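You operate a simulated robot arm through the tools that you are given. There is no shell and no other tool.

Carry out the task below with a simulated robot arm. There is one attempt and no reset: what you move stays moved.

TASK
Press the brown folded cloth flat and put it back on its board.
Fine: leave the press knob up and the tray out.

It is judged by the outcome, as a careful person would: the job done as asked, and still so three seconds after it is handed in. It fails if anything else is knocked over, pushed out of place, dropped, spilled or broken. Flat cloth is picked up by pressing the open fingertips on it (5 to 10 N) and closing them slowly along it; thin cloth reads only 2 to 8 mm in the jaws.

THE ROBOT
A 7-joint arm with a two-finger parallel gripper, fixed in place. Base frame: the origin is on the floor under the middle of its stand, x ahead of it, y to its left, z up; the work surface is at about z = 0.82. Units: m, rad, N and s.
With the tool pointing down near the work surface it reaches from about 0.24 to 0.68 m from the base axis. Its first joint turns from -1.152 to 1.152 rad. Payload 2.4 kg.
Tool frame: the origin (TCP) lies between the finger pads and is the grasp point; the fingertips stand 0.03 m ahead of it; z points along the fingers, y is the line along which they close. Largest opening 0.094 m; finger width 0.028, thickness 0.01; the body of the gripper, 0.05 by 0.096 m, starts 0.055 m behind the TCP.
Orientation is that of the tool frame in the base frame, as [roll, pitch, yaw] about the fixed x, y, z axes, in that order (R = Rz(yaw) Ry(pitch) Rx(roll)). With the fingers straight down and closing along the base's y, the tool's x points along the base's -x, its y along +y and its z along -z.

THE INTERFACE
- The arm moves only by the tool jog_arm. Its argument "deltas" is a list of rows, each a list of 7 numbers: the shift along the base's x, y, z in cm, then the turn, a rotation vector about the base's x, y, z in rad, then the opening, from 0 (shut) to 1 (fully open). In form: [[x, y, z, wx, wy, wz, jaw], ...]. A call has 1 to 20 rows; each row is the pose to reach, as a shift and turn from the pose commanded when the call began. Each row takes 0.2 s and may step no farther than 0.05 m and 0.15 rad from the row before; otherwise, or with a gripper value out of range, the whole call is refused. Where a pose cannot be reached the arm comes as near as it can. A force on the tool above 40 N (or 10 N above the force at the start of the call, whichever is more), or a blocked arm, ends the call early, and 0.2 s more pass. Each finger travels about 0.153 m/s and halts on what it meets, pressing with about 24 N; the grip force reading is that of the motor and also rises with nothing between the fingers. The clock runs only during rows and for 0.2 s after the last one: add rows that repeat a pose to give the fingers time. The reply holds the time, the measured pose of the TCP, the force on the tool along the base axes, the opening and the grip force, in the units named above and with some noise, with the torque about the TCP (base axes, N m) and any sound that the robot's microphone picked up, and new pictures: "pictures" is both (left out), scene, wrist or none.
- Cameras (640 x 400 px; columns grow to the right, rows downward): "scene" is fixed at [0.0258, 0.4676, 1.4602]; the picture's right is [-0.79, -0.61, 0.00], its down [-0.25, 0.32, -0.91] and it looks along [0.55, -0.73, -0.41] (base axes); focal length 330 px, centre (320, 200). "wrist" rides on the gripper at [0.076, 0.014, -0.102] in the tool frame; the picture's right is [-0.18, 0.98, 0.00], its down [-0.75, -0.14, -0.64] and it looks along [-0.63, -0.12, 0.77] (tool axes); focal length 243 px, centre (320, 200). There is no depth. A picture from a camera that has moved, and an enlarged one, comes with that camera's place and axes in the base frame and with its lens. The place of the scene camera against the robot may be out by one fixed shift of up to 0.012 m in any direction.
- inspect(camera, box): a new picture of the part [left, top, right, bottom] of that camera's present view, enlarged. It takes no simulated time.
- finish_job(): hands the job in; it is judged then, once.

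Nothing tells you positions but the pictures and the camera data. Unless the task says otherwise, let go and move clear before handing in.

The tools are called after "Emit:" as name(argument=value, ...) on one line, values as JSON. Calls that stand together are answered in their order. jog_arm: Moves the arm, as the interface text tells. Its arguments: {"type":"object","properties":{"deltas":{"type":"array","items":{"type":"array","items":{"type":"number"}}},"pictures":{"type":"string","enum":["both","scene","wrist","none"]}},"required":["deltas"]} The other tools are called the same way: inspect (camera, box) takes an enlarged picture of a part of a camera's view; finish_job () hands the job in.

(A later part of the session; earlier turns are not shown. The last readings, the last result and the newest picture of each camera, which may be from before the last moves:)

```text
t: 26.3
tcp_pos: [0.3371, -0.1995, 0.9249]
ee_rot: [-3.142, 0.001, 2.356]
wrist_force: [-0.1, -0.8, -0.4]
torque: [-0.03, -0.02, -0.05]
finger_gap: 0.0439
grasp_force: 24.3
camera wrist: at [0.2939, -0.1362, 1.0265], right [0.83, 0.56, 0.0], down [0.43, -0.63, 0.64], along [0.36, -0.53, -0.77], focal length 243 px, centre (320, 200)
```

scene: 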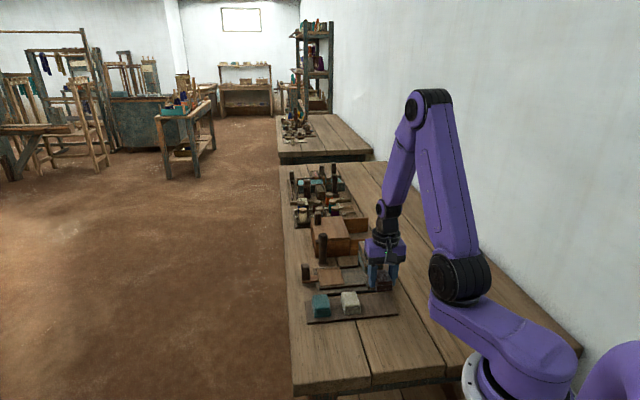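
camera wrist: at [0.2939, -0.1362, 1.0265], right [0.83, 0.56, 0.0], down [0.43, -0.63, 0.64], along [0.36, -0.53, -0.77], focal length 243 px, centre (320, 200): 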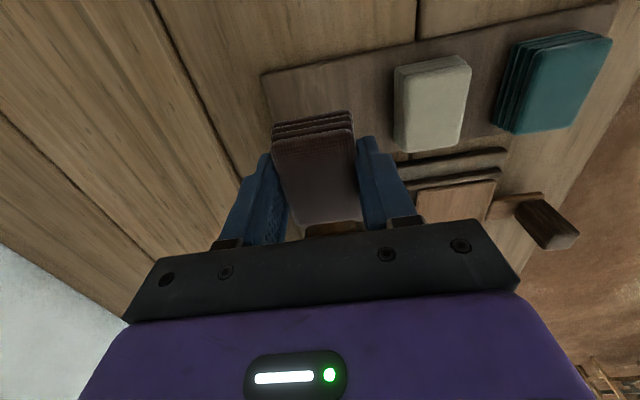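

The cloth is held steady, clear of the board. I'll carry it along the board, past the press arm, until it's level with the tray.

Emit:
jog_arm(deltas=[[0.2, 0.2, 0, 0, 0, 0, 0], [0.6, 0.6, 0, 0, 0, 0, 0], [1.2, 1.2, 0, 0, 0, 0, 0], [1.9, 1.9, 0, 0, 0, 0, 0], [2.7, 2.7, 0, 0, 0, 0, 0], [3.5, 3.5, 0, 0, 0, 0, 0], [4.3, 4.3, 0, 0, 0, 0, 0], [5.1, 5.1, 0, 0, 0, 0, 0], [5.9, 5.9, 0, 0, 0, 0, 0], [6.7, 6.7, 0, 0, 0, 0, 0], [7.4, 7.4, 0, 0, 0, 0, 0], [7.9, 7.9, 0, 0, 0, 0, 0], [8.1, 8.1, 0, 0, 0, 0, 0], [8.1, 8.1, 0, 0, 0, 0, 0]])

Emit:
inspect(camera="wrist", box=[220, 60, 440, 240])

```text
t: 29.3
tcp_pos: [0.419, -0.1187, 0.9252]
ee_rot: [-3.142, 0.001, 2.357]
wrist_force: [-0.6, -0.1, -0.5]
torque: [0.0, 0.01, 0.04]
finger_gap: 0.0439
grasp_force: 23.9
camera wrist: at [0.3749, -0.056, 1.0272], right [0.82, 0.57, 0.0], down [0.43, -0.63, 0.64], along [0.36, -0.53, -0.77], focal length 243 px, centre (320, 200)
```

scene: 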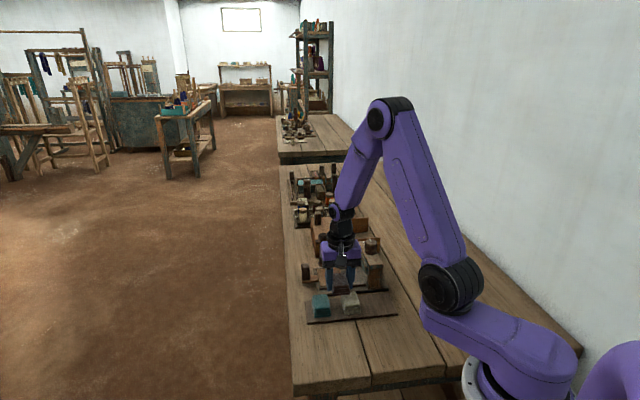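
wrist: 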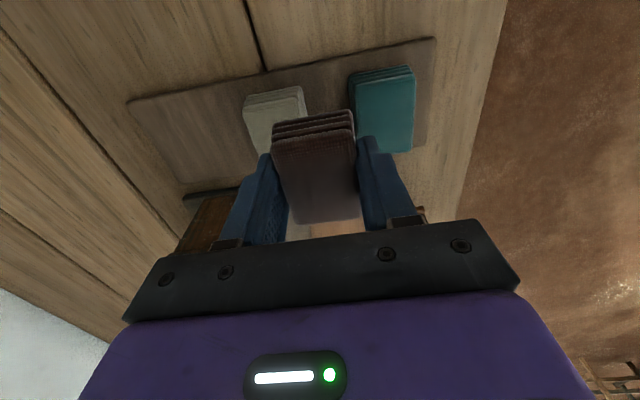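

```text
2.22 times, centred on (330, 150) of wrist
camera zoom: at [0.3749, -0.056, 1.0272], right [0.82, 0.57, 0.0], down [0.43, -0.63, 0.64], along [0.36, -0.53, -0.77], focal length 539 px, centre (298, 311)
```

zoom: 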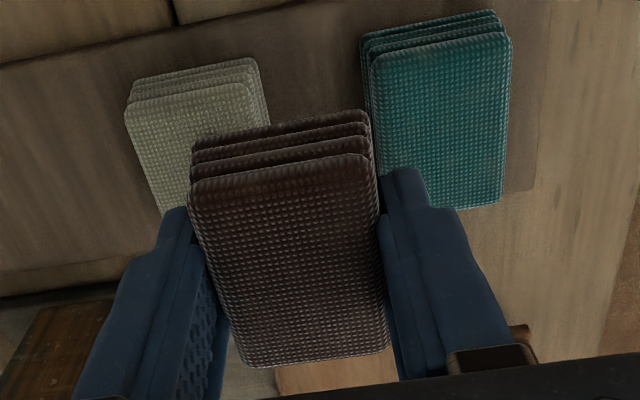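

Emit:
jog_arm(deltas=[[0.2, -0.2, 0, 0, 0, 0, 0], [0.6, -0.6, 0, 0, 0, 0, 0], [1.2, -1.2, 0, 0, 0, 0, 0], [1.9, -1.9, 0, 0, 0, 0, 0], [2.7, -2.7, 0, 0, 0, 0, 0], [3.5, -3.5, 0, 0, 0, 0, 0], [4.3, -4.3, 0, 0, 0, 0, 0], [5.1, -5.1, 0, 0, 0, 0, 0], [5.9, -5.9, 0, 0, 0, 0, 0], [6.7, -6.7, 0, 0, 0, 0, 0], [7.5, -7.5, 0, 0, 0, 0, 0], [8.2, -8.2, 0, 0, 0, 0, 0], [8.6, -8.6, 0, 0, 0, 0, 0], [8.8, -8.8, 0, 0, 0, 0, 0], [8.8, -8.8, 0, 0, 0, 0, 0]])

Emit:
inspect(camera="wrist", box=[220, 60, 440, 240])

Emit:
inspect(camera="scene", box=[290, 220, 410, 320])

```text
t: 32.5
tcp_pos: [0.5076, -0.208, 0.9243]
ee_rot: [3.141, 0.002, 2.355]
wrist_force: [-0.1, 0.4, -0.9]
torque: [0.04, -0.02, 0.0]
finger_gap: 0.044
grasp_force: 23.4
camera wrist: at [0.4627, -0.1448, 1.0266], right [0.82, 0.57, 0.0], down [0.43, -0.63, 0.64], along [0.36, -0.53, -0.77], focal length 243 px, centre (320, 200)
```

scene: 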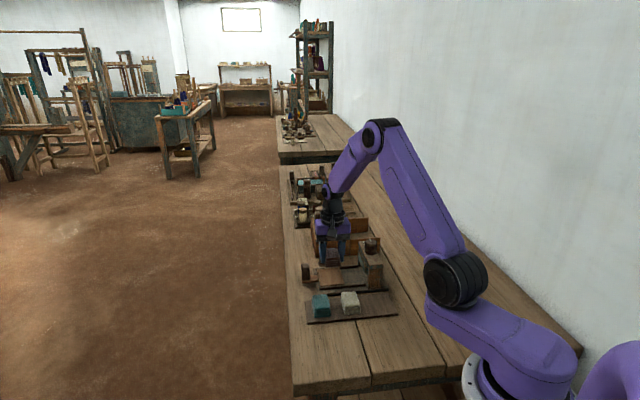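
wrist: 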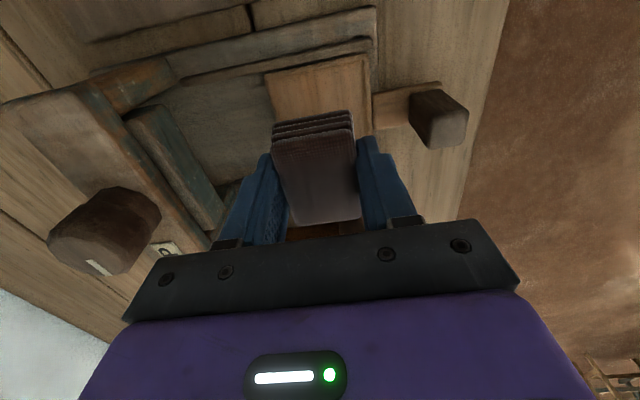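

```text
2.22 times, centred on (330, 150) of wrist
camera zoom: at [0.4627, -0.1448, 1.0266], right [0.82, 0.57, 0.0], down [0.43, -0.63, 0.64], along [0.36, -0.53, -0.77], focal length 539 px, centre (298, 311)
```

zoom: 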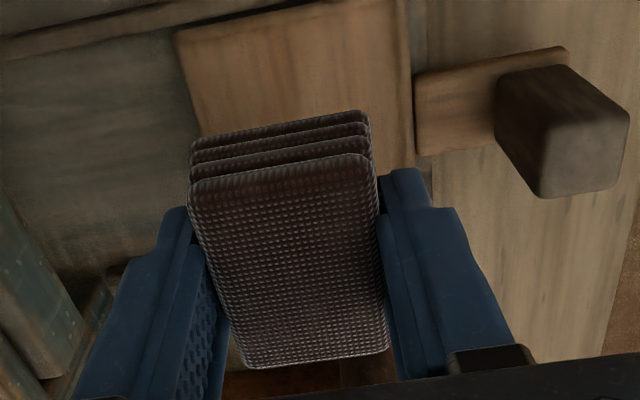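

```text
4.00 times, centred on (350, 270) of scene
camera zoom: at [0.0259, 0.4676, 1.4602], right [-0.79, -0.61, 0.0], down [-0.25, 0.32, -0.91], along [0.55, -0.73, -0.41], focal length 1321 px, centre (200, -80)
```

zoom: 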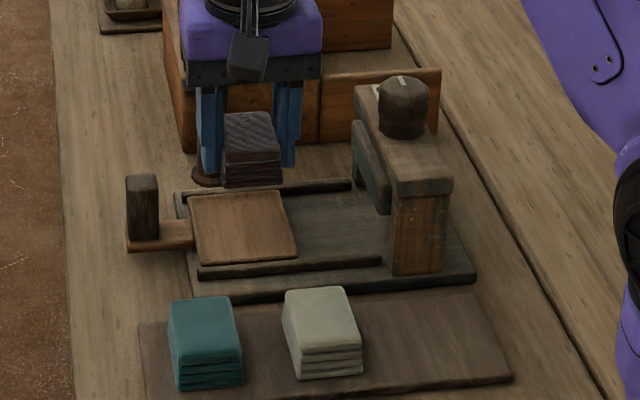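

The cloth is above the tray, about 4 mm short along the slide and 2 mm across. I'll correct this and lower it.

Emit:
jog_arm(deltas=[[0.2, 0.1, 0, 0, 0, 0, 0], [0.4, 0.15, -0.5, 0, 0, 0, 0], [0.4, 0.15, -1.2, 0, 0, 0, 0], [0.4, 0.15, -2, 0, 0, 0, 0], [0.4, 0.15, -2.8, 0, 0, 0, 0], [0.4, 0.15, -3.5, 0, 0, 0, 0], [0.4, 0.15, -4, 0, 0, 0, 0], [0.4, 0.15, -4.3, 0, 0, 0, 0], [0.4, 0.15, -4.5, 0, 0, 0, 0], [0.4, 0.15, -4.5, 0, 0, 0, 0]])

Emit:
inspect(camera="scene", box=[290, 220, 410, 320])

Emit:
inspect(camera="wrist", box=[220, 60, 440, 240])

```text
t: 34.7
tcp_pos: [0.5115, -0.2049, 0.8799]
ee_rot: [3.141, 0.002, 2.358]
wrist_force: [0.0, 0.1, -0.7]
torque: [0.03, -0.03, -0.01]
finger_gap: 0.044
grasp_force: 23.7
camera wrist: at [0.467, -0.1419, 0.9825], right [0.83, 0.56, 0.0], down [0.43, -0.63, 0.64], along [0.36, -0.53, -0.77], focal length 243 px, centre (320, 200)
```

scene: 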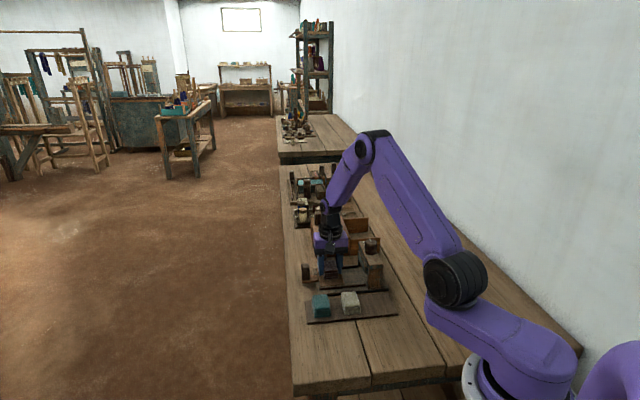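
wrist: 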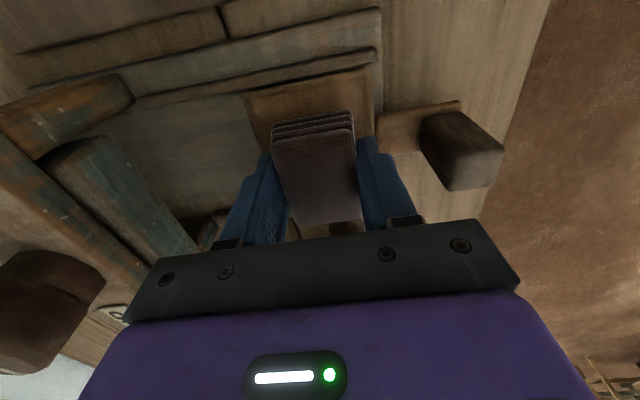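

```text
4.00 times, centred on (350, 270) of scene
camera zoom: at [0.0259, 0.4676, 1.4602], right [-0.79, -0.61, 0.0], down [-0.25, 0.32, -0.91], along [0.55, -0.73, -0.41], focal length 1321 px, centre (200, -80)
```

zoom: 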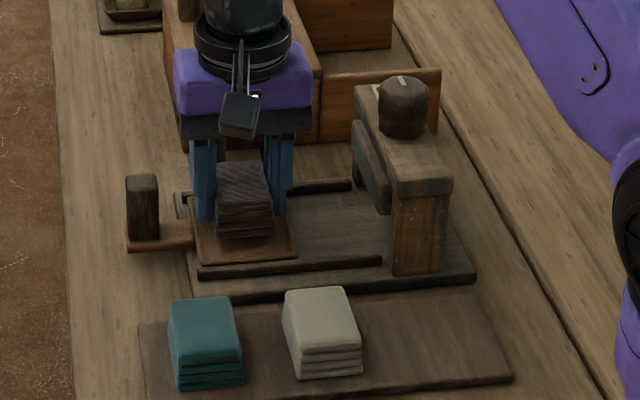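

```text
2.22 times, centred on (330, 150) of wrist
camera zoom: at [0.467, -0.1419, 0.9825], right [0.83, 0.56, 0.0], down [0.43, -0.63, 0.64], along [0.36, -0.53, -0.77], focal length 539 px, centre (298, 311)
```

zoom: 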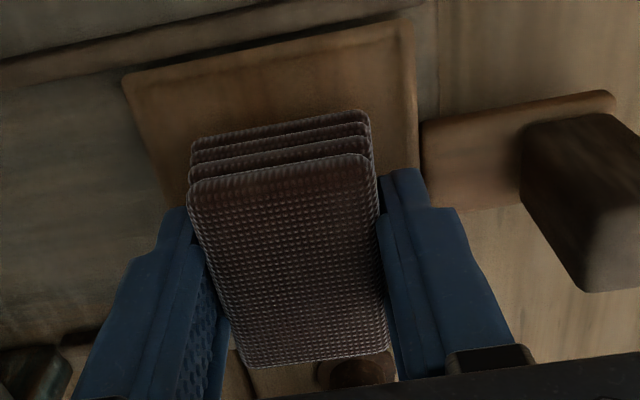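

The cloth is centred over the tray. I'll lower it the rest of the way in small steps until I feel contact.

Emit:
jog_arm(deltas=[[0, 0, -0.3, 0, 0, 0, 0], [0, 0, -0.6, 0, 0, 0, 0], [0, 0, -0.8, 0, 0, 0, 0], [0, 0, -0.9, 0, 0, 0, 0], [0, 0, -0.9, 0, 0, 0, 0]], pictures="none")

```text
t: 35.9
tcp_pos: [0.5117, -0.2048, 0.8716]
ee_rot: [3.138, 0.003, 2.356]
wrist_force: [-2.8, 1.1, 11.9]
torque: [0.37, -0.18, 0.08]
finger_gap: 0.0439
grasp_force: 24.1
```

Emit:
jog_arm(deltas=[[0, 0, 0.15, 0, 0, 0, 0], [0, 0, 0.15, 0, 0, 0, 0]])

Emit:
inspect(camera="scene", box=[290, 240, 370, 300])

Emit:
inspect(camera="wrist", box=[220, 60, 460, 240])

```text
t: 36.5
tcp_pos: [0.5112, -0.2047, 0.8715]
ee_rot: [-3.141, 0.003, 2.356]
wrist_force: [1.7, -0.6, 1.2]
torque: [0.03, -0.04, -0.02]
finger_gap: 0.0441
grasp_force: 23.9
camera wrist: at [0.4669, -0.1418, 0.9742], right [0.83, 0.56, 0.0], down [0.43, -0.63, 0.64], along [0.36, -0.53, -0.77], focal length 243 px, centre (320, 200)
```

scene: 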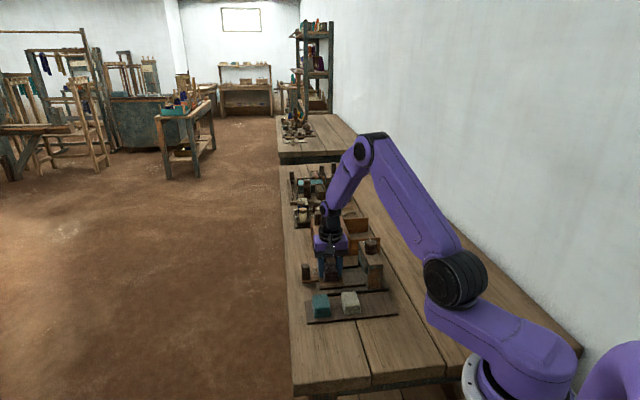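
wrist: 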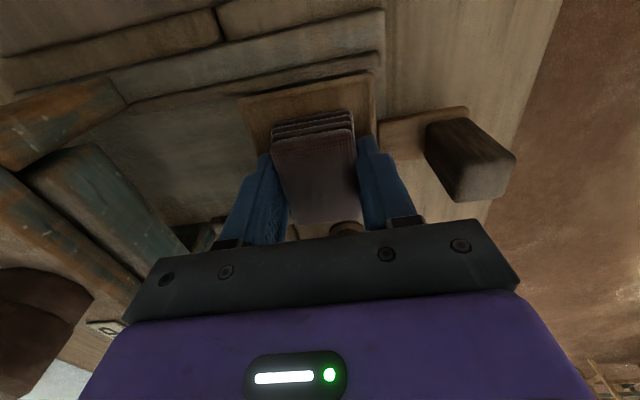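

```text
6.67 times, centred on (330, 270) of scene
camera zoom: at [0.0259, 0.4676, 1.4602], right [-0.79, -0.61, 0.0], down [-0.25, 0.32, -0.91], along [0.55, -0.73, -0.41], focal length 2201 px, centre (253, -267)
```

zoom: 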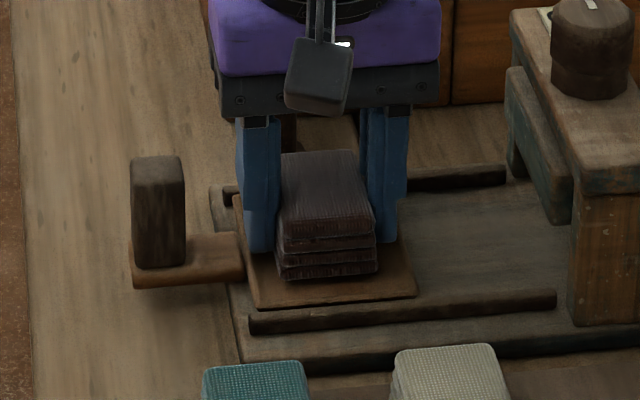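

```text
2.22 times, centred on (340, 150) of wrist
camera zoom: at [0.4669, -0.1418, 0.9742], right [0.83, 0.56, 0.0], down [0.43, -0.63, 0.64], along [0.36, -0.53, -0.77], focal length 539 px, centre (276, 311)
```

zoom: 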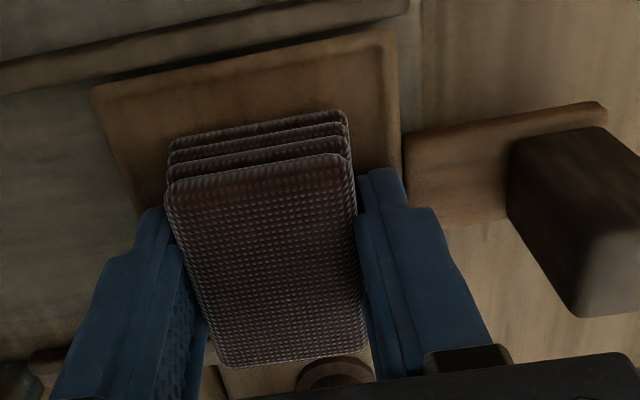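

The fingertips touched the tray's thin rim, so the cloth is about a millimetre or two above the tray floor. I'll open gently and let it settle.

Emit:
jog_arm(deltas=[[0, 0, 0, 0, 0, 0, 0.45], [0, 0, 0, 0, 0, 0, 0.48], [0, 0, 0, 0, 0, 0, 0.52], [0, 0, 0, 0, 0, 0, 0.56], [0, 0, 0, 0, 0, 0, 0.6], [0, 0, 0, 0, 0, 0, 0.6], [0, 0, 1, 0, 0, 0, 0.6], [0, 0, 3, 0, 0, 0, 0.6], [0, 0, 5, 0, 0, 0, 0.6], [0, 0, 7, 0, 0, 0, 0.6], [0, 0, 9, 0, 0, 0, 0.6], [0, 0, 9, 0, 0, 0, 0.6]])

Emit:
inspect(camera="scene", box=[290, 240, 370, 300])

Emit:
inspect(camera="wrist", box=[240, 40, 460, 220])

```text
t: 39.1
tcp_pos: [0.5108, -0.2052, 0.9628]
ee_rot: [-3.142, 0.0, 2.357]
wrist_force: [0.2, -0.7, 0.5]
torque: [0.01, -0.01, -0.02]
finger_gap: 0.0563
grasp_force: 0.1
camera wrist: at [0.4661, -0.142, 1.0651], right [0.83, 0.56, 0.0], down [0.43, -0.63, 0.64], along [0.36, -0.53, -0.77], focal length 243 px, centre (320, 200)
```

scene: 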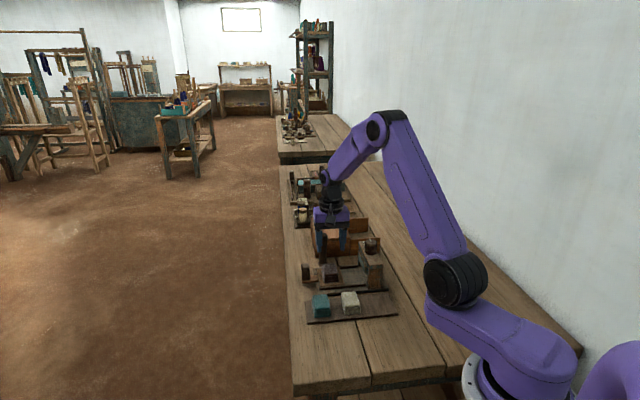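
wrist: 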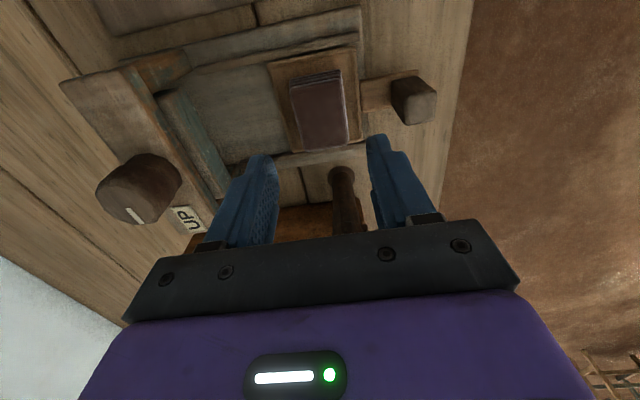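

```text
6.67 times, centred on (330, 270) of scene
camera zoom: at [0.0258, 0.4676, 1.4602], right [-0.79, -0.61, 0.0], down [-0.25, 0.32, -0.91], along [0.55, -0.73, -0.41], focal length 2201 px, centre (253, -267)
```

zoom: 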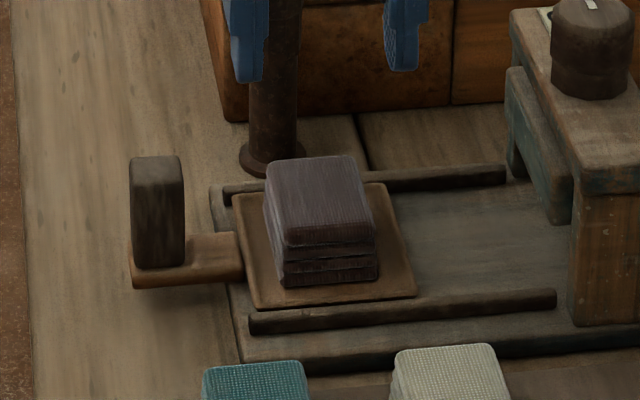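

```text
2.22 times, centred on (350, 130) of wrist
camera zoom: at [0.4661, -0.142, 1.0651], right [0.83, 0.56, 0.0], down [0.43, -0.63, 0.64], along [0.36, -0.53, -0.77], focal length 539 px, centre (253, 356)
```

zoom: 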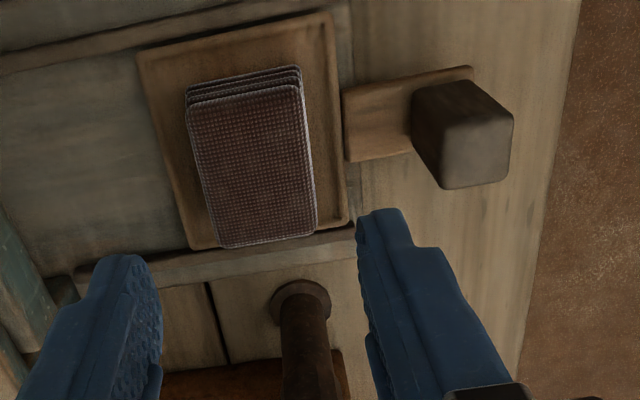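

The cloth lies centred on the tray. Next I'll grip the tray's handle post, which I make about 7.5 cm further out, with its top near z = 0.89. I'll move over it first.

Emit:
jog_arm(deltas=[[1.3, 1.3, 0, 0, 0, 0, 0.5], [2.6, 2.6, 0, 0, 0, 0, 0.5], [3.9, 4.0, 0, 0, 0, 0, 0.5], [5.2, 5.4, 0, 0, 0, 0, 0.5], [5.2, 5.4, 0, 0, 0, 0, 0.5], [5.2, 5.4, 0, 0, 0, 0, 0.5]])

Emit:
inspect(camera="wrist", box=[220, 40, 440, 240])

```text
t: 40.5
tcp_pos: [0.5617, -0.1505, 0.9633]
ee_rot: [3.141, 0.003, 2.356]
wrist_force: [-0.4, 0.3, 0.2]
torque: [-0.01, 0.04, 0.0]
finger_gap: 0.0471
grasp_force: 0.0
camera wrist: at [0.5183, -0.0879, 1.0658], right [0.83, 0.56, 0.0], down [0.43, -0.63, 0.64], along [0.36, -0.53, -0.77], focal length 243 px, centre (320, 200)
```

scene: 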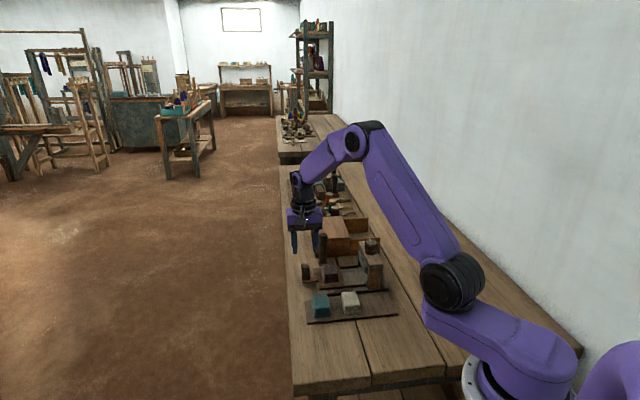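
wrist: 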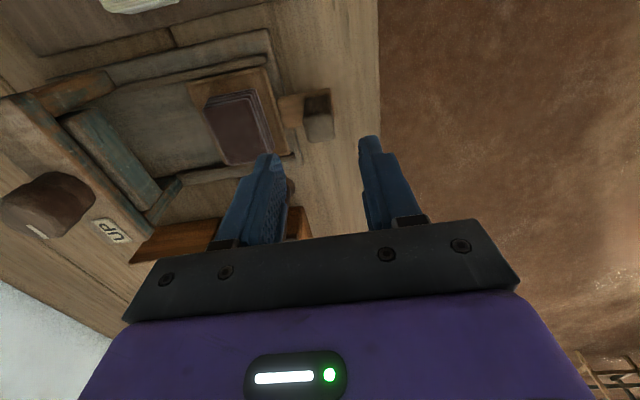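

```text
2.00 times, centred on (330, 140) of wrist
camera zoom: at [0.5183, -0.0879, 1.0658], right [0.83, 0.56, 0.0], down [0.43, -0.63, 0.64], along [0.36, -0.53, -0.77], focal length 485 px, centre (300, 320)
```

zoom: 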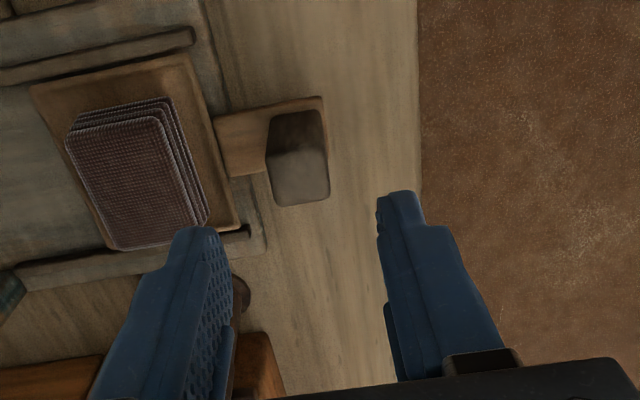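

The post is centred between the jaws. I'll go down around it.

Emit:
jog_arm(deltas=[[0, 0, -1.5, 0, 0, 0, 0.48], [0, 0, -3, 0, 0, 0, 0.48], [0, 0, -4.5, 0, 0, 0, 0.48], [0, 0, -6, 0, 0, 0, 0.48], [0, 0, -7, 0, 0, 0, 0.48], [0, 0, -7.4, 0, 0, 0, 0.48], [0, 0, -7.4, 0, 0, 0, 0.48]])

Emit:
inspect(camera="wrist", box=[220, 40, 440, 240])

Emit:
inspect(camera="scene", box=[280, 230, 400, 310])

```text
t: 42.1
tcp_pos: [0.5633, -0.1518, 0.8888]
ee_rot: [3.14, 0.002, 2.356]
wrist_force: [-0.1, 0.5, 0.3]
torque: [-0.02, -0.04, 0.01]
finger_gap: 0.0454
grasp_force: 0.1
camera wrist: at [0.5192, -0.0876, 0.991], right [0.82, 0.57, 0.0], down [0.43, -0.63, 0.64], along [0.36, -0.53, -0.77], focal length 243 px, centre (320, 200)
```

scene: 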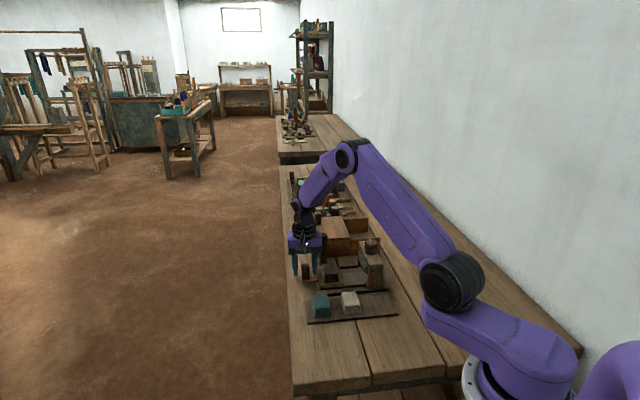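
wrist: 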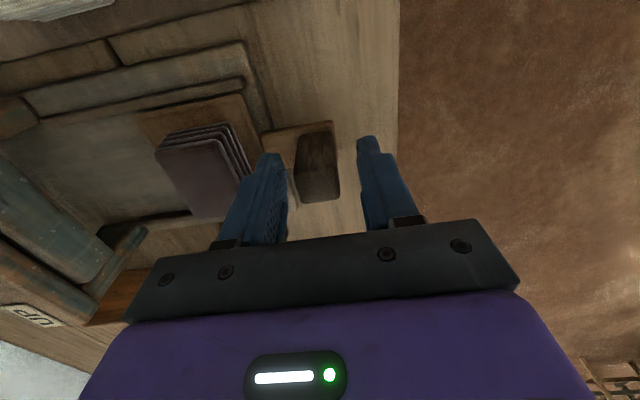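

```text
2.00 times, centred on (330, 140) of wrist
camera zoom: at [0.5192, -0.0876, 0.991], right [0.82, 0.57, 0.0], down [0.43, -0.63, 0.64], along [0.36, -0.53, -0.77], focal length 485 px, centre (300, 320)
```

zoom: 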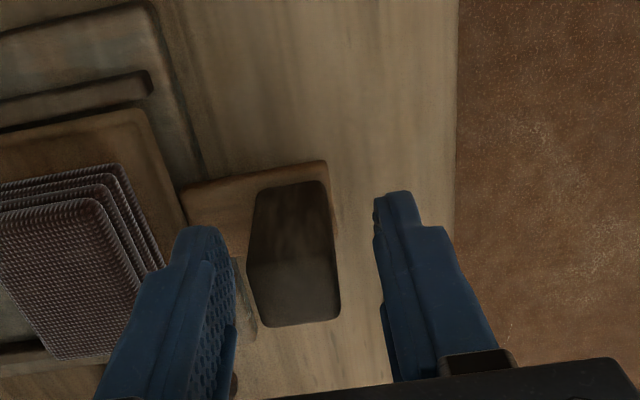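

```text
5.00 times, centred on (340, 270) of scene
camera zoom: at [0.0258, 0.4676, 1.4602], right [-0.79, -0.61, 0.0], down [-0.25, 0.32, -0.91], along [0.55, -0.73, -0.41], focal length 1651 px, centre (220, -150)
```

zoom: 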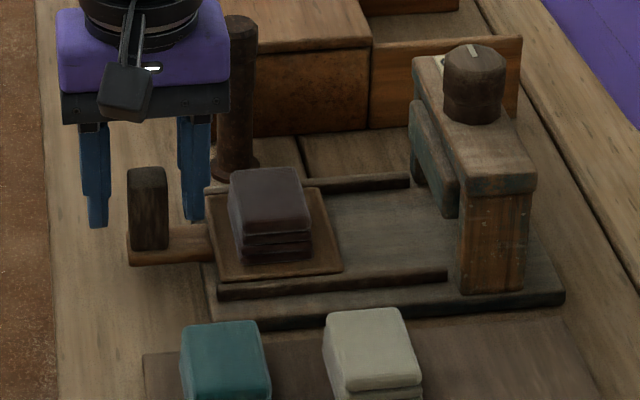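

The fingers straddle the post. I'll close on it.

Emit:
jog_arm(deltas=[[0, 0, 0, 0, 0, 0, 0.4], [0, 0, 0, 0, 0, 0, 0.35], [0, 0, 0, 0, 0, 0, 0.3], [0, 0, 0, 0, 0, 0, 0.26], [0, 0, 0, 0, 0, 0, 0.22], [0, 0, 0, 0, 0, 0, 0.15], [0, 0, 0, 0, 0, 0, 0.1], [0, 0, 0, 0, 0, 0, 0.1]], pictures="wrist")

```text
t: 43.9
tcp_pos: [0.563, -0.1527, 0.8893]
ee_rot: [3.141, -0.001, 2.354]
wrist_force: [-7.3, -5.2, 2.8]
torque: [0.25, 0.38, -0.02]
finger_gap: 0.0235
grasp_force: 45.1
camera wrist: at [0.5187, -0.0884, 0.9911], right [0.83, 0.56, 0.0], down [0.43, -0.63, 0.64], along [0.36, -0.53, -0.77], focal length 243 px, centre (320, 200)
```

wrist: 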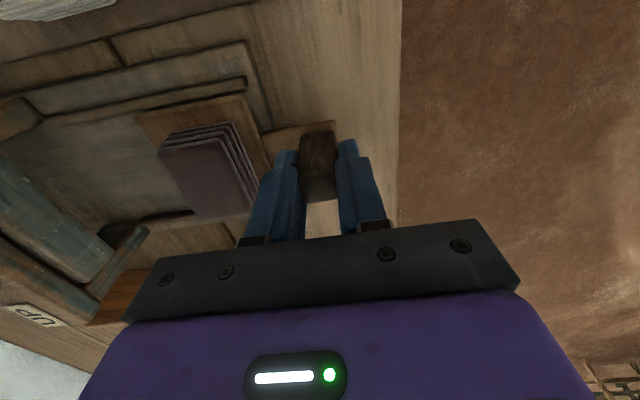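

The post is gripped at 23.5 mm. Now I'll push the tray slowly in toward the press.

Emit:
jog_arm(deltas=[[-0.2, -0.2, 0, 0, 0, 0, 0.1], [-0.6, -0.6, 0, 0, 0, 0, 0.1], [-1.0, -1.0, 0, 0, 0, 0, 0.1], [-1.5, -1.5, 0, 0, 0, 0, 0.1], [-2.0, -2.0, 0, 0, 0, 0, 0.1], [-2.5, -2.5, 0, 0, 0, 0, 0.1], [-3.0, -3.0, 0, 0, 0, 0, 0.1], [-3.5, -3.5, 0, 0, 0, 0, 0.1], [-4.0, -4.0, 0, 0, 0, 0, 0.1], [-4.2, -4.2, 0, 0, 0, 0, 0.1]])

Emit:
inspect(camera="scene", box=[280, 230, 400, 310])

Emit:
inspect(camera="wrist", box=[40, 40, 400, 260])

```text
t: 46.1
tcp_pos: [0.521, -0.1936, 0.8894]
ee_rot: [3.141, 0.0, 2.357]
wrist_force: [-5.8, 6.9, 17.7]
torque: [-0.63, -0.65, 0.13]
finger_gap: 0.0233
grasp_force: 45.2
camera wrist: at [0.4774, -0.1295, 0.991], right [0.83, 0.56, 0.0], down [0.43, -0.63, 0.64], along [0.36, -0.53, -0.77], focal length 243 px, centre (320, 200)
```

scene: 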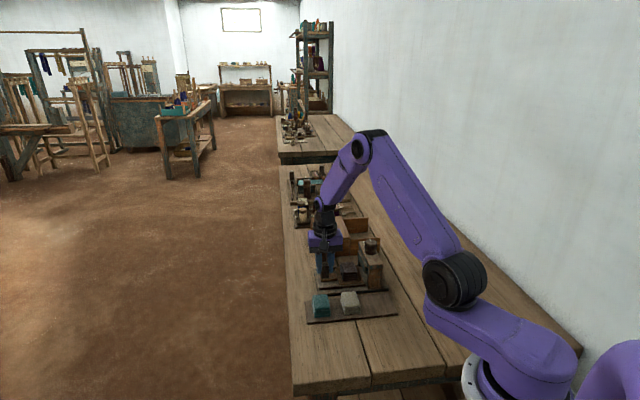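
wrist: 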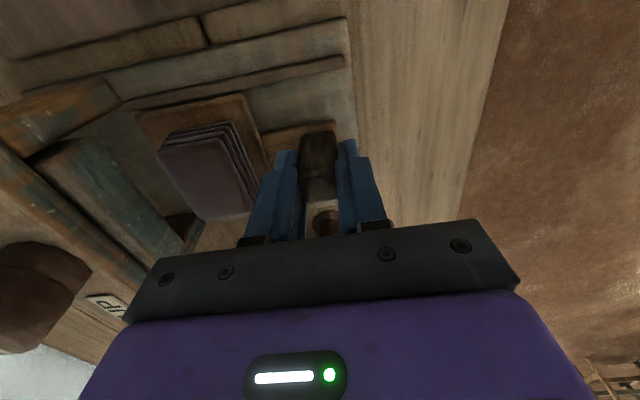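

```text
5.00 times, centred on (340, 270) of scene
camera zoom: at [0.0254, 0.4679, 1.4601], right [-0.79, -0.61, 0.0], down [-0.25, 0.32, -0.91], along [0.55, -0.73, -0.41], focal length 1651 px, centre (220, -150)
```

zoom: 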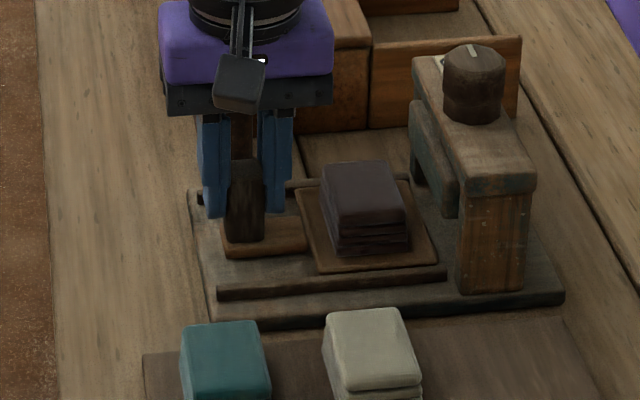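

```text
1.78 times, centred on (220, 150) of wrist
camera zoom: at [0.4774, -0.1295, 0.991], right [0.83, 0.56, 0.0], down [0.43, -0.63, 0.64], along [0.36, -0.53, -0.77], focal length 431 px, centre (498, 289)
```

zoom: 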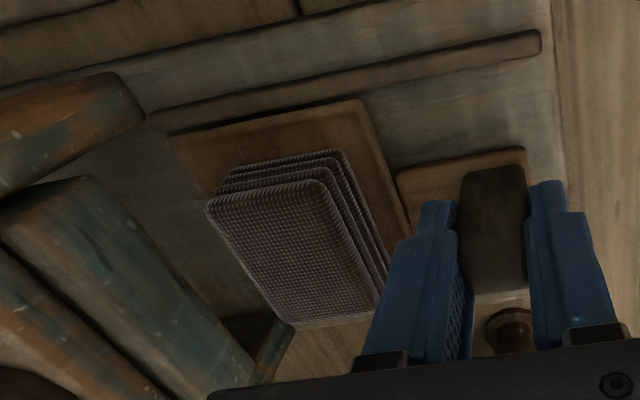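

The tray slides well, with the cloth riding on it. The grip is pushing down slightly, so I'll ease the height and continue in.

Emit:
jog_arm(deltas=[[-0.02, 0.02, 0.05, 0, 0, 0, 0.1], [-0.32, -0.28, 0.06, 0, 0, 0, 0.1], [-0.72, -0.68, 0.06, 0, 0, 0, 0.1], [-1.12, -1.08, 0.06, 0, 0, 0, 0.1], [-1.52, -1.48, 0.06, 0, 0, 0, 0.1], [-1.92, -1.88, 0.06, 0, 0, 0, 0.1], [-2.12, -2.08, 0.06, 0, 0, 0, 0.1]])

Emit:
inspect(camera="scene", box=[280, 230, 400, 310])

```text
t: 47.7
tcp_pos: [0.5011, -0.214, 0.8891]
ee_rot: [-3.141, 0.001, 2.356]
wrist_force: [1.4, -0.7, -7.6]
torque: [-0.97, -1.11, -0.01]
finger_gap: 0.0234
grasp_force: 44.8
camera wrist: at [0.4563, -0.1506, 0.9911], right [0.82, 0.57, 0.0], down [0.43, -0.63, 0.64], along [0.36, -0.53, -0.77], focal length 243 px, centre (320, 200)
```

scene: 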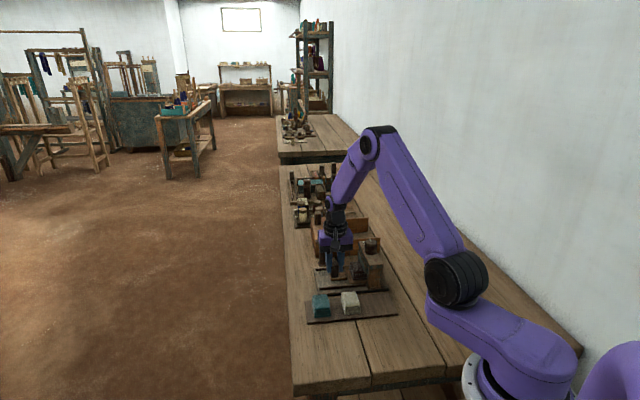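
wrist: 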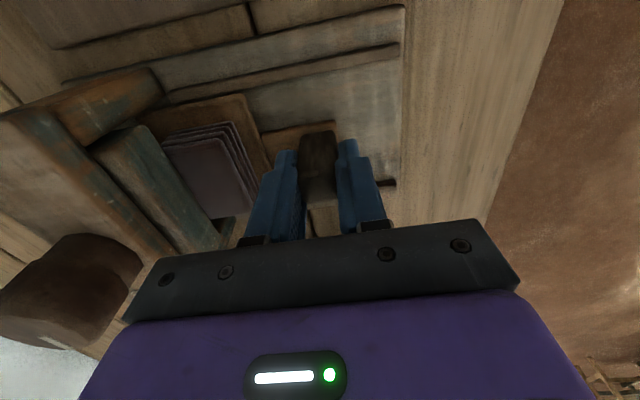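

```text
5.00 times, centred on (340, 270) of scene
camera zoom: at [0.026, 0.4675, 1.4602], right [-0.79, -0.61, 0.0], down [-0.25, 0.32, -0.91], along [0.55, -0.73, -0.41], focal length 1651 px, centre (220, -150)
```

zoom: 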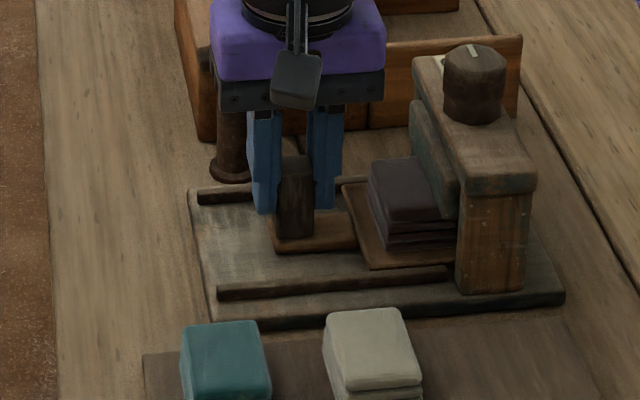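

Side loads have built up in the grip, so I'll release and regrip the post here before going on.

Emit:
jog_arm(deltas=[[0, 0, 0, 0, 0, 0, 0.3], [0, 0, 0, 0, 0, 0, 0.36], [0, 0, 0, 0, 0, 0, 0.36], [0, 0, 0, 0, 0, 0, 0.32], [0, 0, 0, 0, 0, 0, 0.28], [0, 0, 0, 0, 0, 0, 0.24], [0, 0, 0, 0, 0, 0, 0.2], [0, 0, 0, 0, 0, 0, 0.15], [0, 0, 0, 0, 0, 0, 0.15]], pictures="none")

```text
t: 49.7
tcp_pos: [0.5002, -0.2142, 0.8894]
ee_rot: [3.141, 0.003, 2.358]
wrist_force: [0.1, -0.2, 0.7]
torque: [0.03, 0.02, -0.01]
finger_gap: 0.0237
grasp_force: 45.1
```

Emit:
jog_arm(deltas=[[-0.2, -0.2, 0, 0, 0, 0, 0.1], [-0.5, -0.5, 0, 0, 0, 0, 0.1], [-0.8, -0.8, 0, 0, 0, 0, 0.1], [-1.1, -1.1, 0, 0, 0, 0, 0.1], [-1.4, -1.4, 0, 0, 0, 0, 0.1], [-1.6, -1.6, 0, 0, 0, 0, 0.1]])

Emit:
inspect(camera="scene", box=[300, 230, 400, 300])

Emit:
inspect(camera="wrist", box=[0, 40, 360, 260])

```text
t: 51.1
tcp_pos: [0.4848, -0.2311, 0.8896]
ee_rot: [3.141, 0.003, 2.356]
wrist_force: [-3.2, 2.7, 19.1]
torque: [-0.05, -0.08, -0.06]
finger_gap: 0.0235
grasp_force: 44.8
camera wrist: at [0.4397, -0.1671, 0.9912], right [0.82, 0.57, 0.0], down [0.43, -0.63, 0.64], along [0.36, -0.53, -0.77], focal length 243 px, centre (320, 200)
```

scene: 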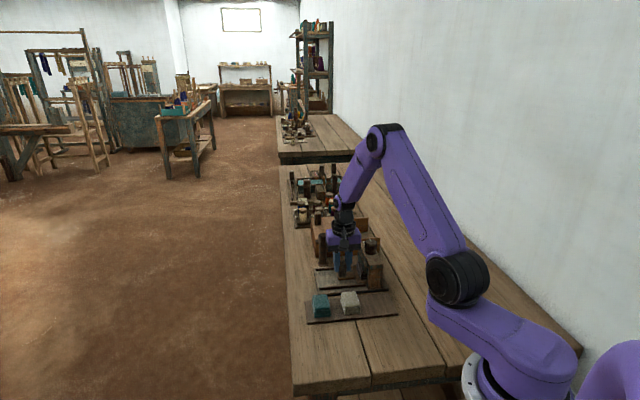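
wrist: 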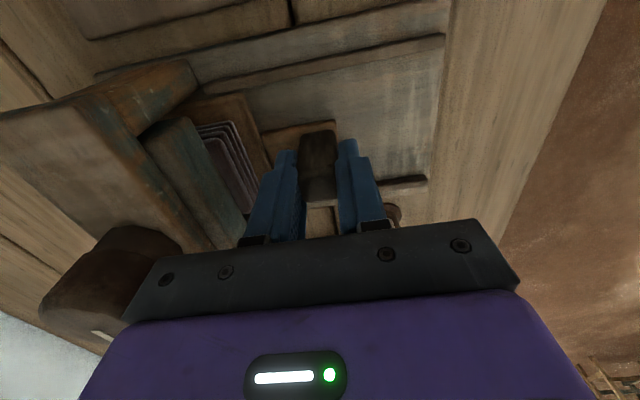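

```text
5.71 times, centred on (350, 265) of scene
camera zoom: at [0.0255, 0.4678, 1.4601], right [-0.79, -0.61, 0.0], down [-0.25, 0.32, -0.91], along [0.55, -0.73, -0.41], focal length 1887 px, centre (149, -171)
```

zoom: 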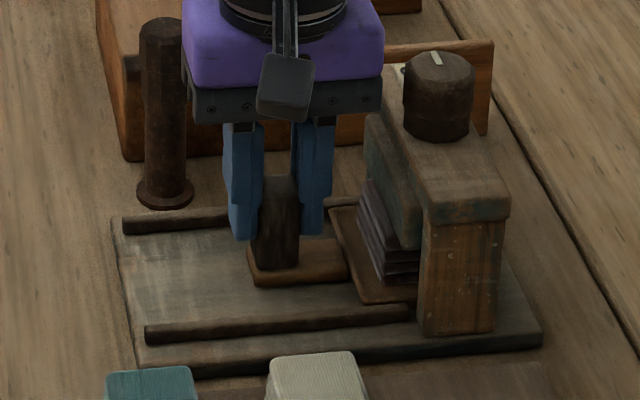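

```text
1.78 times, centred on (180, 150) of wrist
camera zoom: at [0.4397, -0.1671, 0.9912], right [0.82, 0.57, 0.0], down [0.43, -0.63, 0.64], along [0.36, -0.53, -0.77], focal length 431 px, centre (569, 289)
```

zoom: 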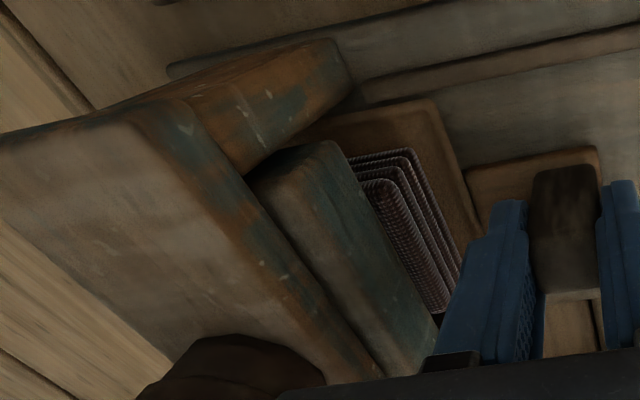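

Emit:
jog_arm(deltas=[[-0.02, 0.02, 0.04, 0, 0, 0, 0.1], [-0.25, -0.21, 0.05, 0, 0, 0, 0.1], [-0.5, -0.46, 0.05, 0, 0, 0, 0.1], [-0.65, -0.61, 0.05, 0, 0, 0, 0.1], [-0.65, -0.61, 0.05, 0, 0, 0, 0.1]])

Emit:
inspect(camera="scene", box=[300, 230, 400, 300])

Emit:
inspect(camera="wrist", box=[0, 40, 360, 260])

```text
t: 52.3
tcp_pos: [0.4772, -0.237, 0.8888]
ee_rot: [-3.141, 0.003, 2.357]
wrist_force: [9.5, -6.3, -5.7]
torque: [0.17, 0.28, 0.2]
finger_gap: 0.0234
grasp_force: 44.7
camera wrist: at [0.4333, -0.1735, 0.9912], right [0.83, 0.56, 0.0], down [0.43, -0.63, 0.64], along [0.36, -0.53, -0.76], focal length 243 px, centre (320, 200)
```

scene: 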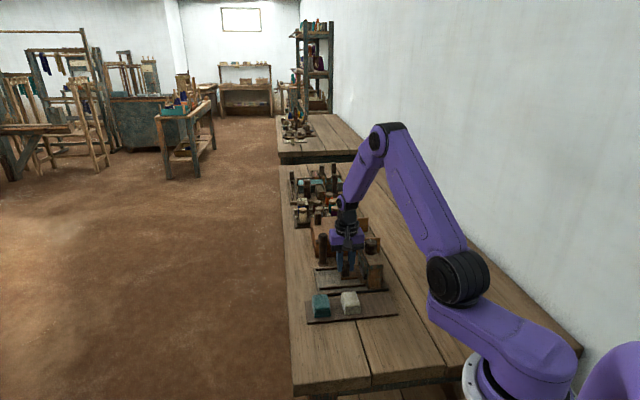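
wrist: 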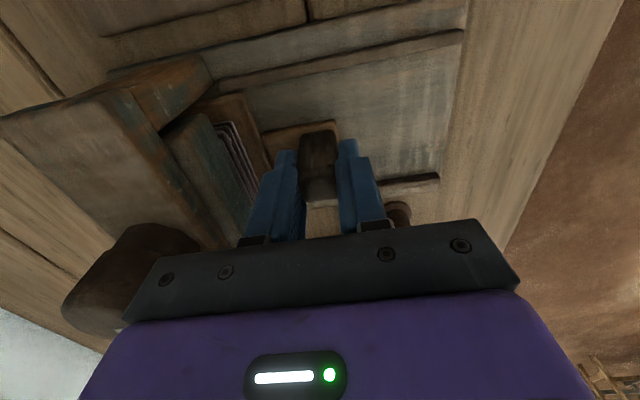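

```text
5.71 times, centred on (350, 265) of scene
camera zoom: at [0.0262, 0.4673, 1.4602], right [-0.79, -0.61, 0.0], down [-0.25, 0.32, -0.91], along [0.55, -0.73, -0.41], focal length 1887 px, centre (149, -171)
```

zoom: 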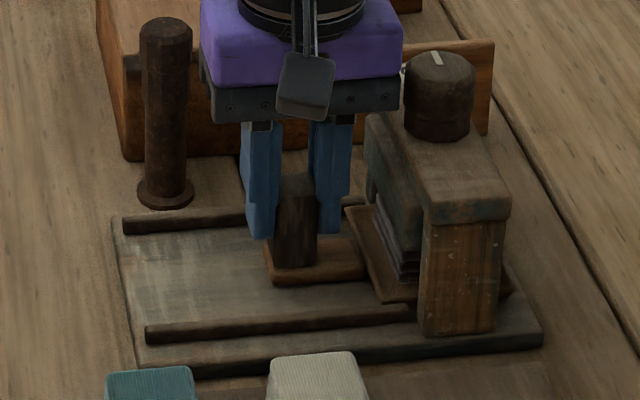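

```text
1.78 times, centred on (180, 150) of wrist
camera zoom: at [0.4333, -0.1735, 0.9912], right [0.83, 0.56, 0.0], down [0.43, -0.63, 0.64], along [0.36, -0.53, -0.76], focal length 431 px, centre (569, 289)
```

zoom: 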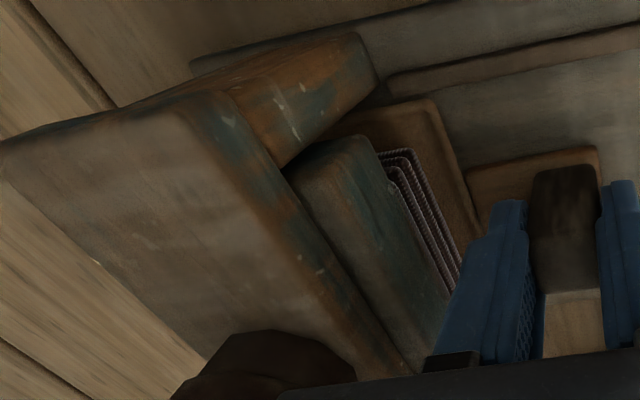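

Emit:
jog_arm(deltas=[[-0.13, -0.17, -0.02, 0, 0, 0, 0.1], [-0.28, -0.32, -0.02, 0, 0, 0, 0.1], [-0.28, -0.32, -0.02, 0, 0, 0, 0.1]], pictures="none")

```text
t: 53.1
tcp_pos: [0.4759, -0.2364, 0.8891]
ee_rot: [3.138, 0.005, 2.361]
wrist_force: [29.3, 9.5, -15.8]
torque: [0.6, 0.27, -0.43]
finger_gap: 0.0236
grasp_force: 45.1
```

I felt the end stop at about 27 N, so the tray is fully in. I'll relieve the push, open, and rise off the post.

Emit:
jog_arm(deltas=[[0.2, 0.24, 0.02, 0, 0, 0, 0.1], [0.2, 0.24, 0.02, 0, 0, 0, 0.3], [0.2, 0.24, 0.02, 0, 0, 0, 0.4], [0.2, 0.24, 0.02, 0, 0, 0, 0.45], [0.2, 0.24, 1, 0, 0, 0, 0.45], [0.2, 0.24, 3, 0, 0, 0, 0.45], [0.2, 0.24, 6, 0, 0, 0, 0.45], [0.2, 0.24, 9, 0, 0, 0, 0.45], [0.2, 0.24, 12, 0, 0, 0, 0.5], [0.2, 0.24, 12, 0, 0, 0, 0.5]])

Emit:
inspect(camera="wrist", box=[100, 60, 400, 240])

Emit:
inspect(camera="scene", box=[300, 230, 400, 300])

```text
t: 55.3
tcp_pos: [0.4758, -0.2376, 1.0113]
ee_rot: [-3.14, 0.003, 2.355]
wrist_force: [0.1, -0.6, 0.2]
torque: [0.02, -0.02, -0.02]
finger_gap: 0.0468
grasp_force: 0.0
camera wrist: at [0.432, -0.1741, 1.1131], right [0.82, 0.57, 0.0], down [0.43, -0.63, 0.64], along [0.36, -0.53, -0.77], focal length 243 px, centre (320, 200)
```

scene: 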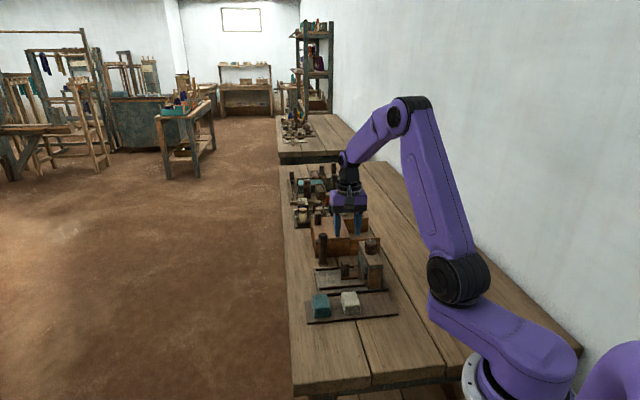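
wrist: 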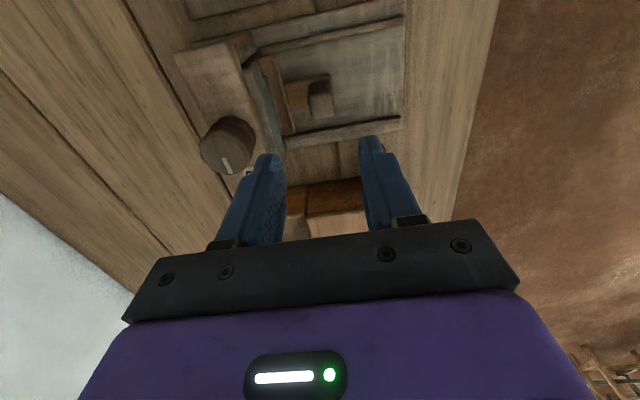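

```text
2.13 times, centred on (250, 150) of wrist
camera zoom: at [0.432, -0.1741, 1.1131], right [0.82, 0.57, 0.0], down [0.43, -0.63, 0.64], along [0.36, -0.53, -0.77], focal length 518 px, centre (469, 307)
```

zoom: 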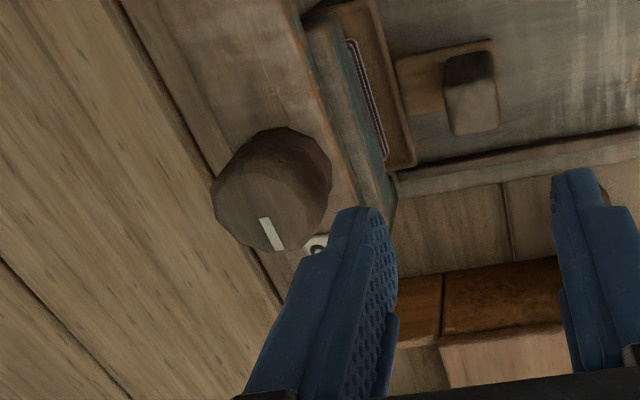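

```text
5.71 times, centred on (350, 265) of scene
camera zoom: at [0.0258, 0.4676, 1.4602], right [-0.79, -0.61, 0.0], down [-0.25, 0.32, -0.91], along [0.55, -0.73, -0.41], focal length 1887 px, centre (149, -171)
```

zoom: 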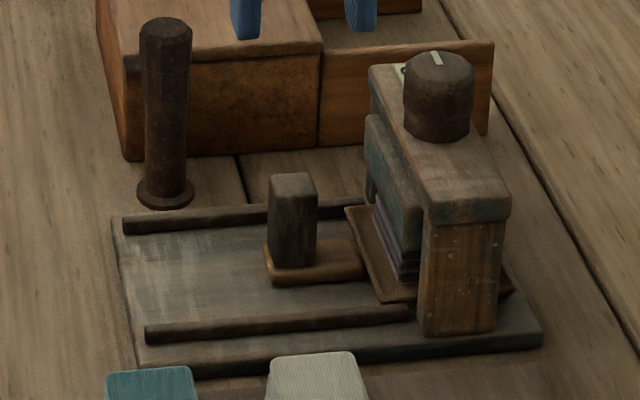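

The cloth sits under the platen and the post is clear. Next is the knob, at about (0.423, -0.288), with its top near z = 0.947. I'll move over it and line up.

Emit:
jog_arm(deltas=[[-1.3, -1.3, 0.5, 0, 0, 0, 0.6], [-2.6, -2.5, 0.5, 0, 0, 0, 0.6], [-3.9, -3.8, 0.5, 0, 0, 0, 0.6], [-5.2, -5.0, 0.5, 0, 0, 0, 0.6], [-5.2, -5.0, 0.5, 0, 0, 0, 0.6], [-5.2, -5.0, 0.5, 0, 0, 0, 0.6]])

Emit:
inspect(camera="wrist", box=[220, 60, 440, 240])

```text
t: 56.7
tcp_pos: [0.4235, -0.2872, 1.0148]
ee_rot: [-3.141, 0.001, 2.356]
wrist_force: [-0.2, -0.1, -0.2]
torque: [0.01, -0.02, -0.01]
finger_gap: 0.0566
grasp_force: 0.1
camera wrist: at [0.3796, -0.2244, 1.1169], right [0.83, 0.56, 0.0], down [0.43, -0.63, 0.64], along [0.36, -0.53, -0.77], focal length 243 px, centre (320, 200)
```

scene: 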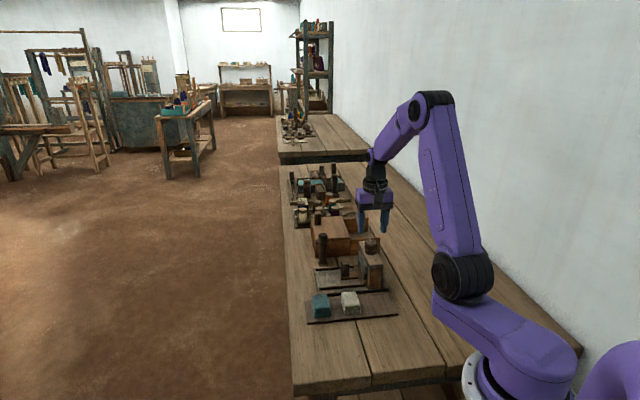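
wrist: 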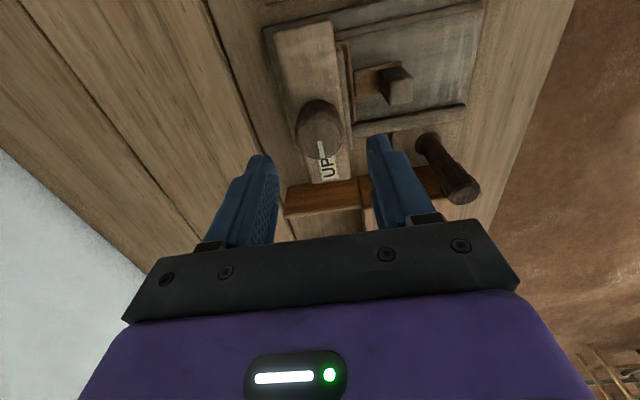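

```text
2.22 times, centred on (330, 150) of wrist
camera zoom: at [0.3796, -0.2244, 1.1169], right [0.83, 0.56, 0.0], down [0.43, -0.63, 0.64], along [0.36, -0.53, -0.77], focal length 539 px, centre (298, 311)
```

zoom: 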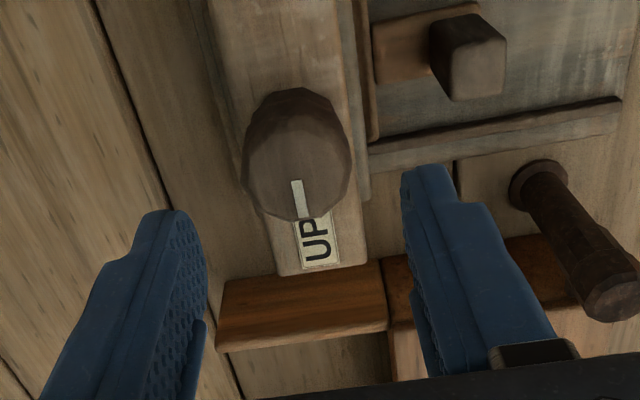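

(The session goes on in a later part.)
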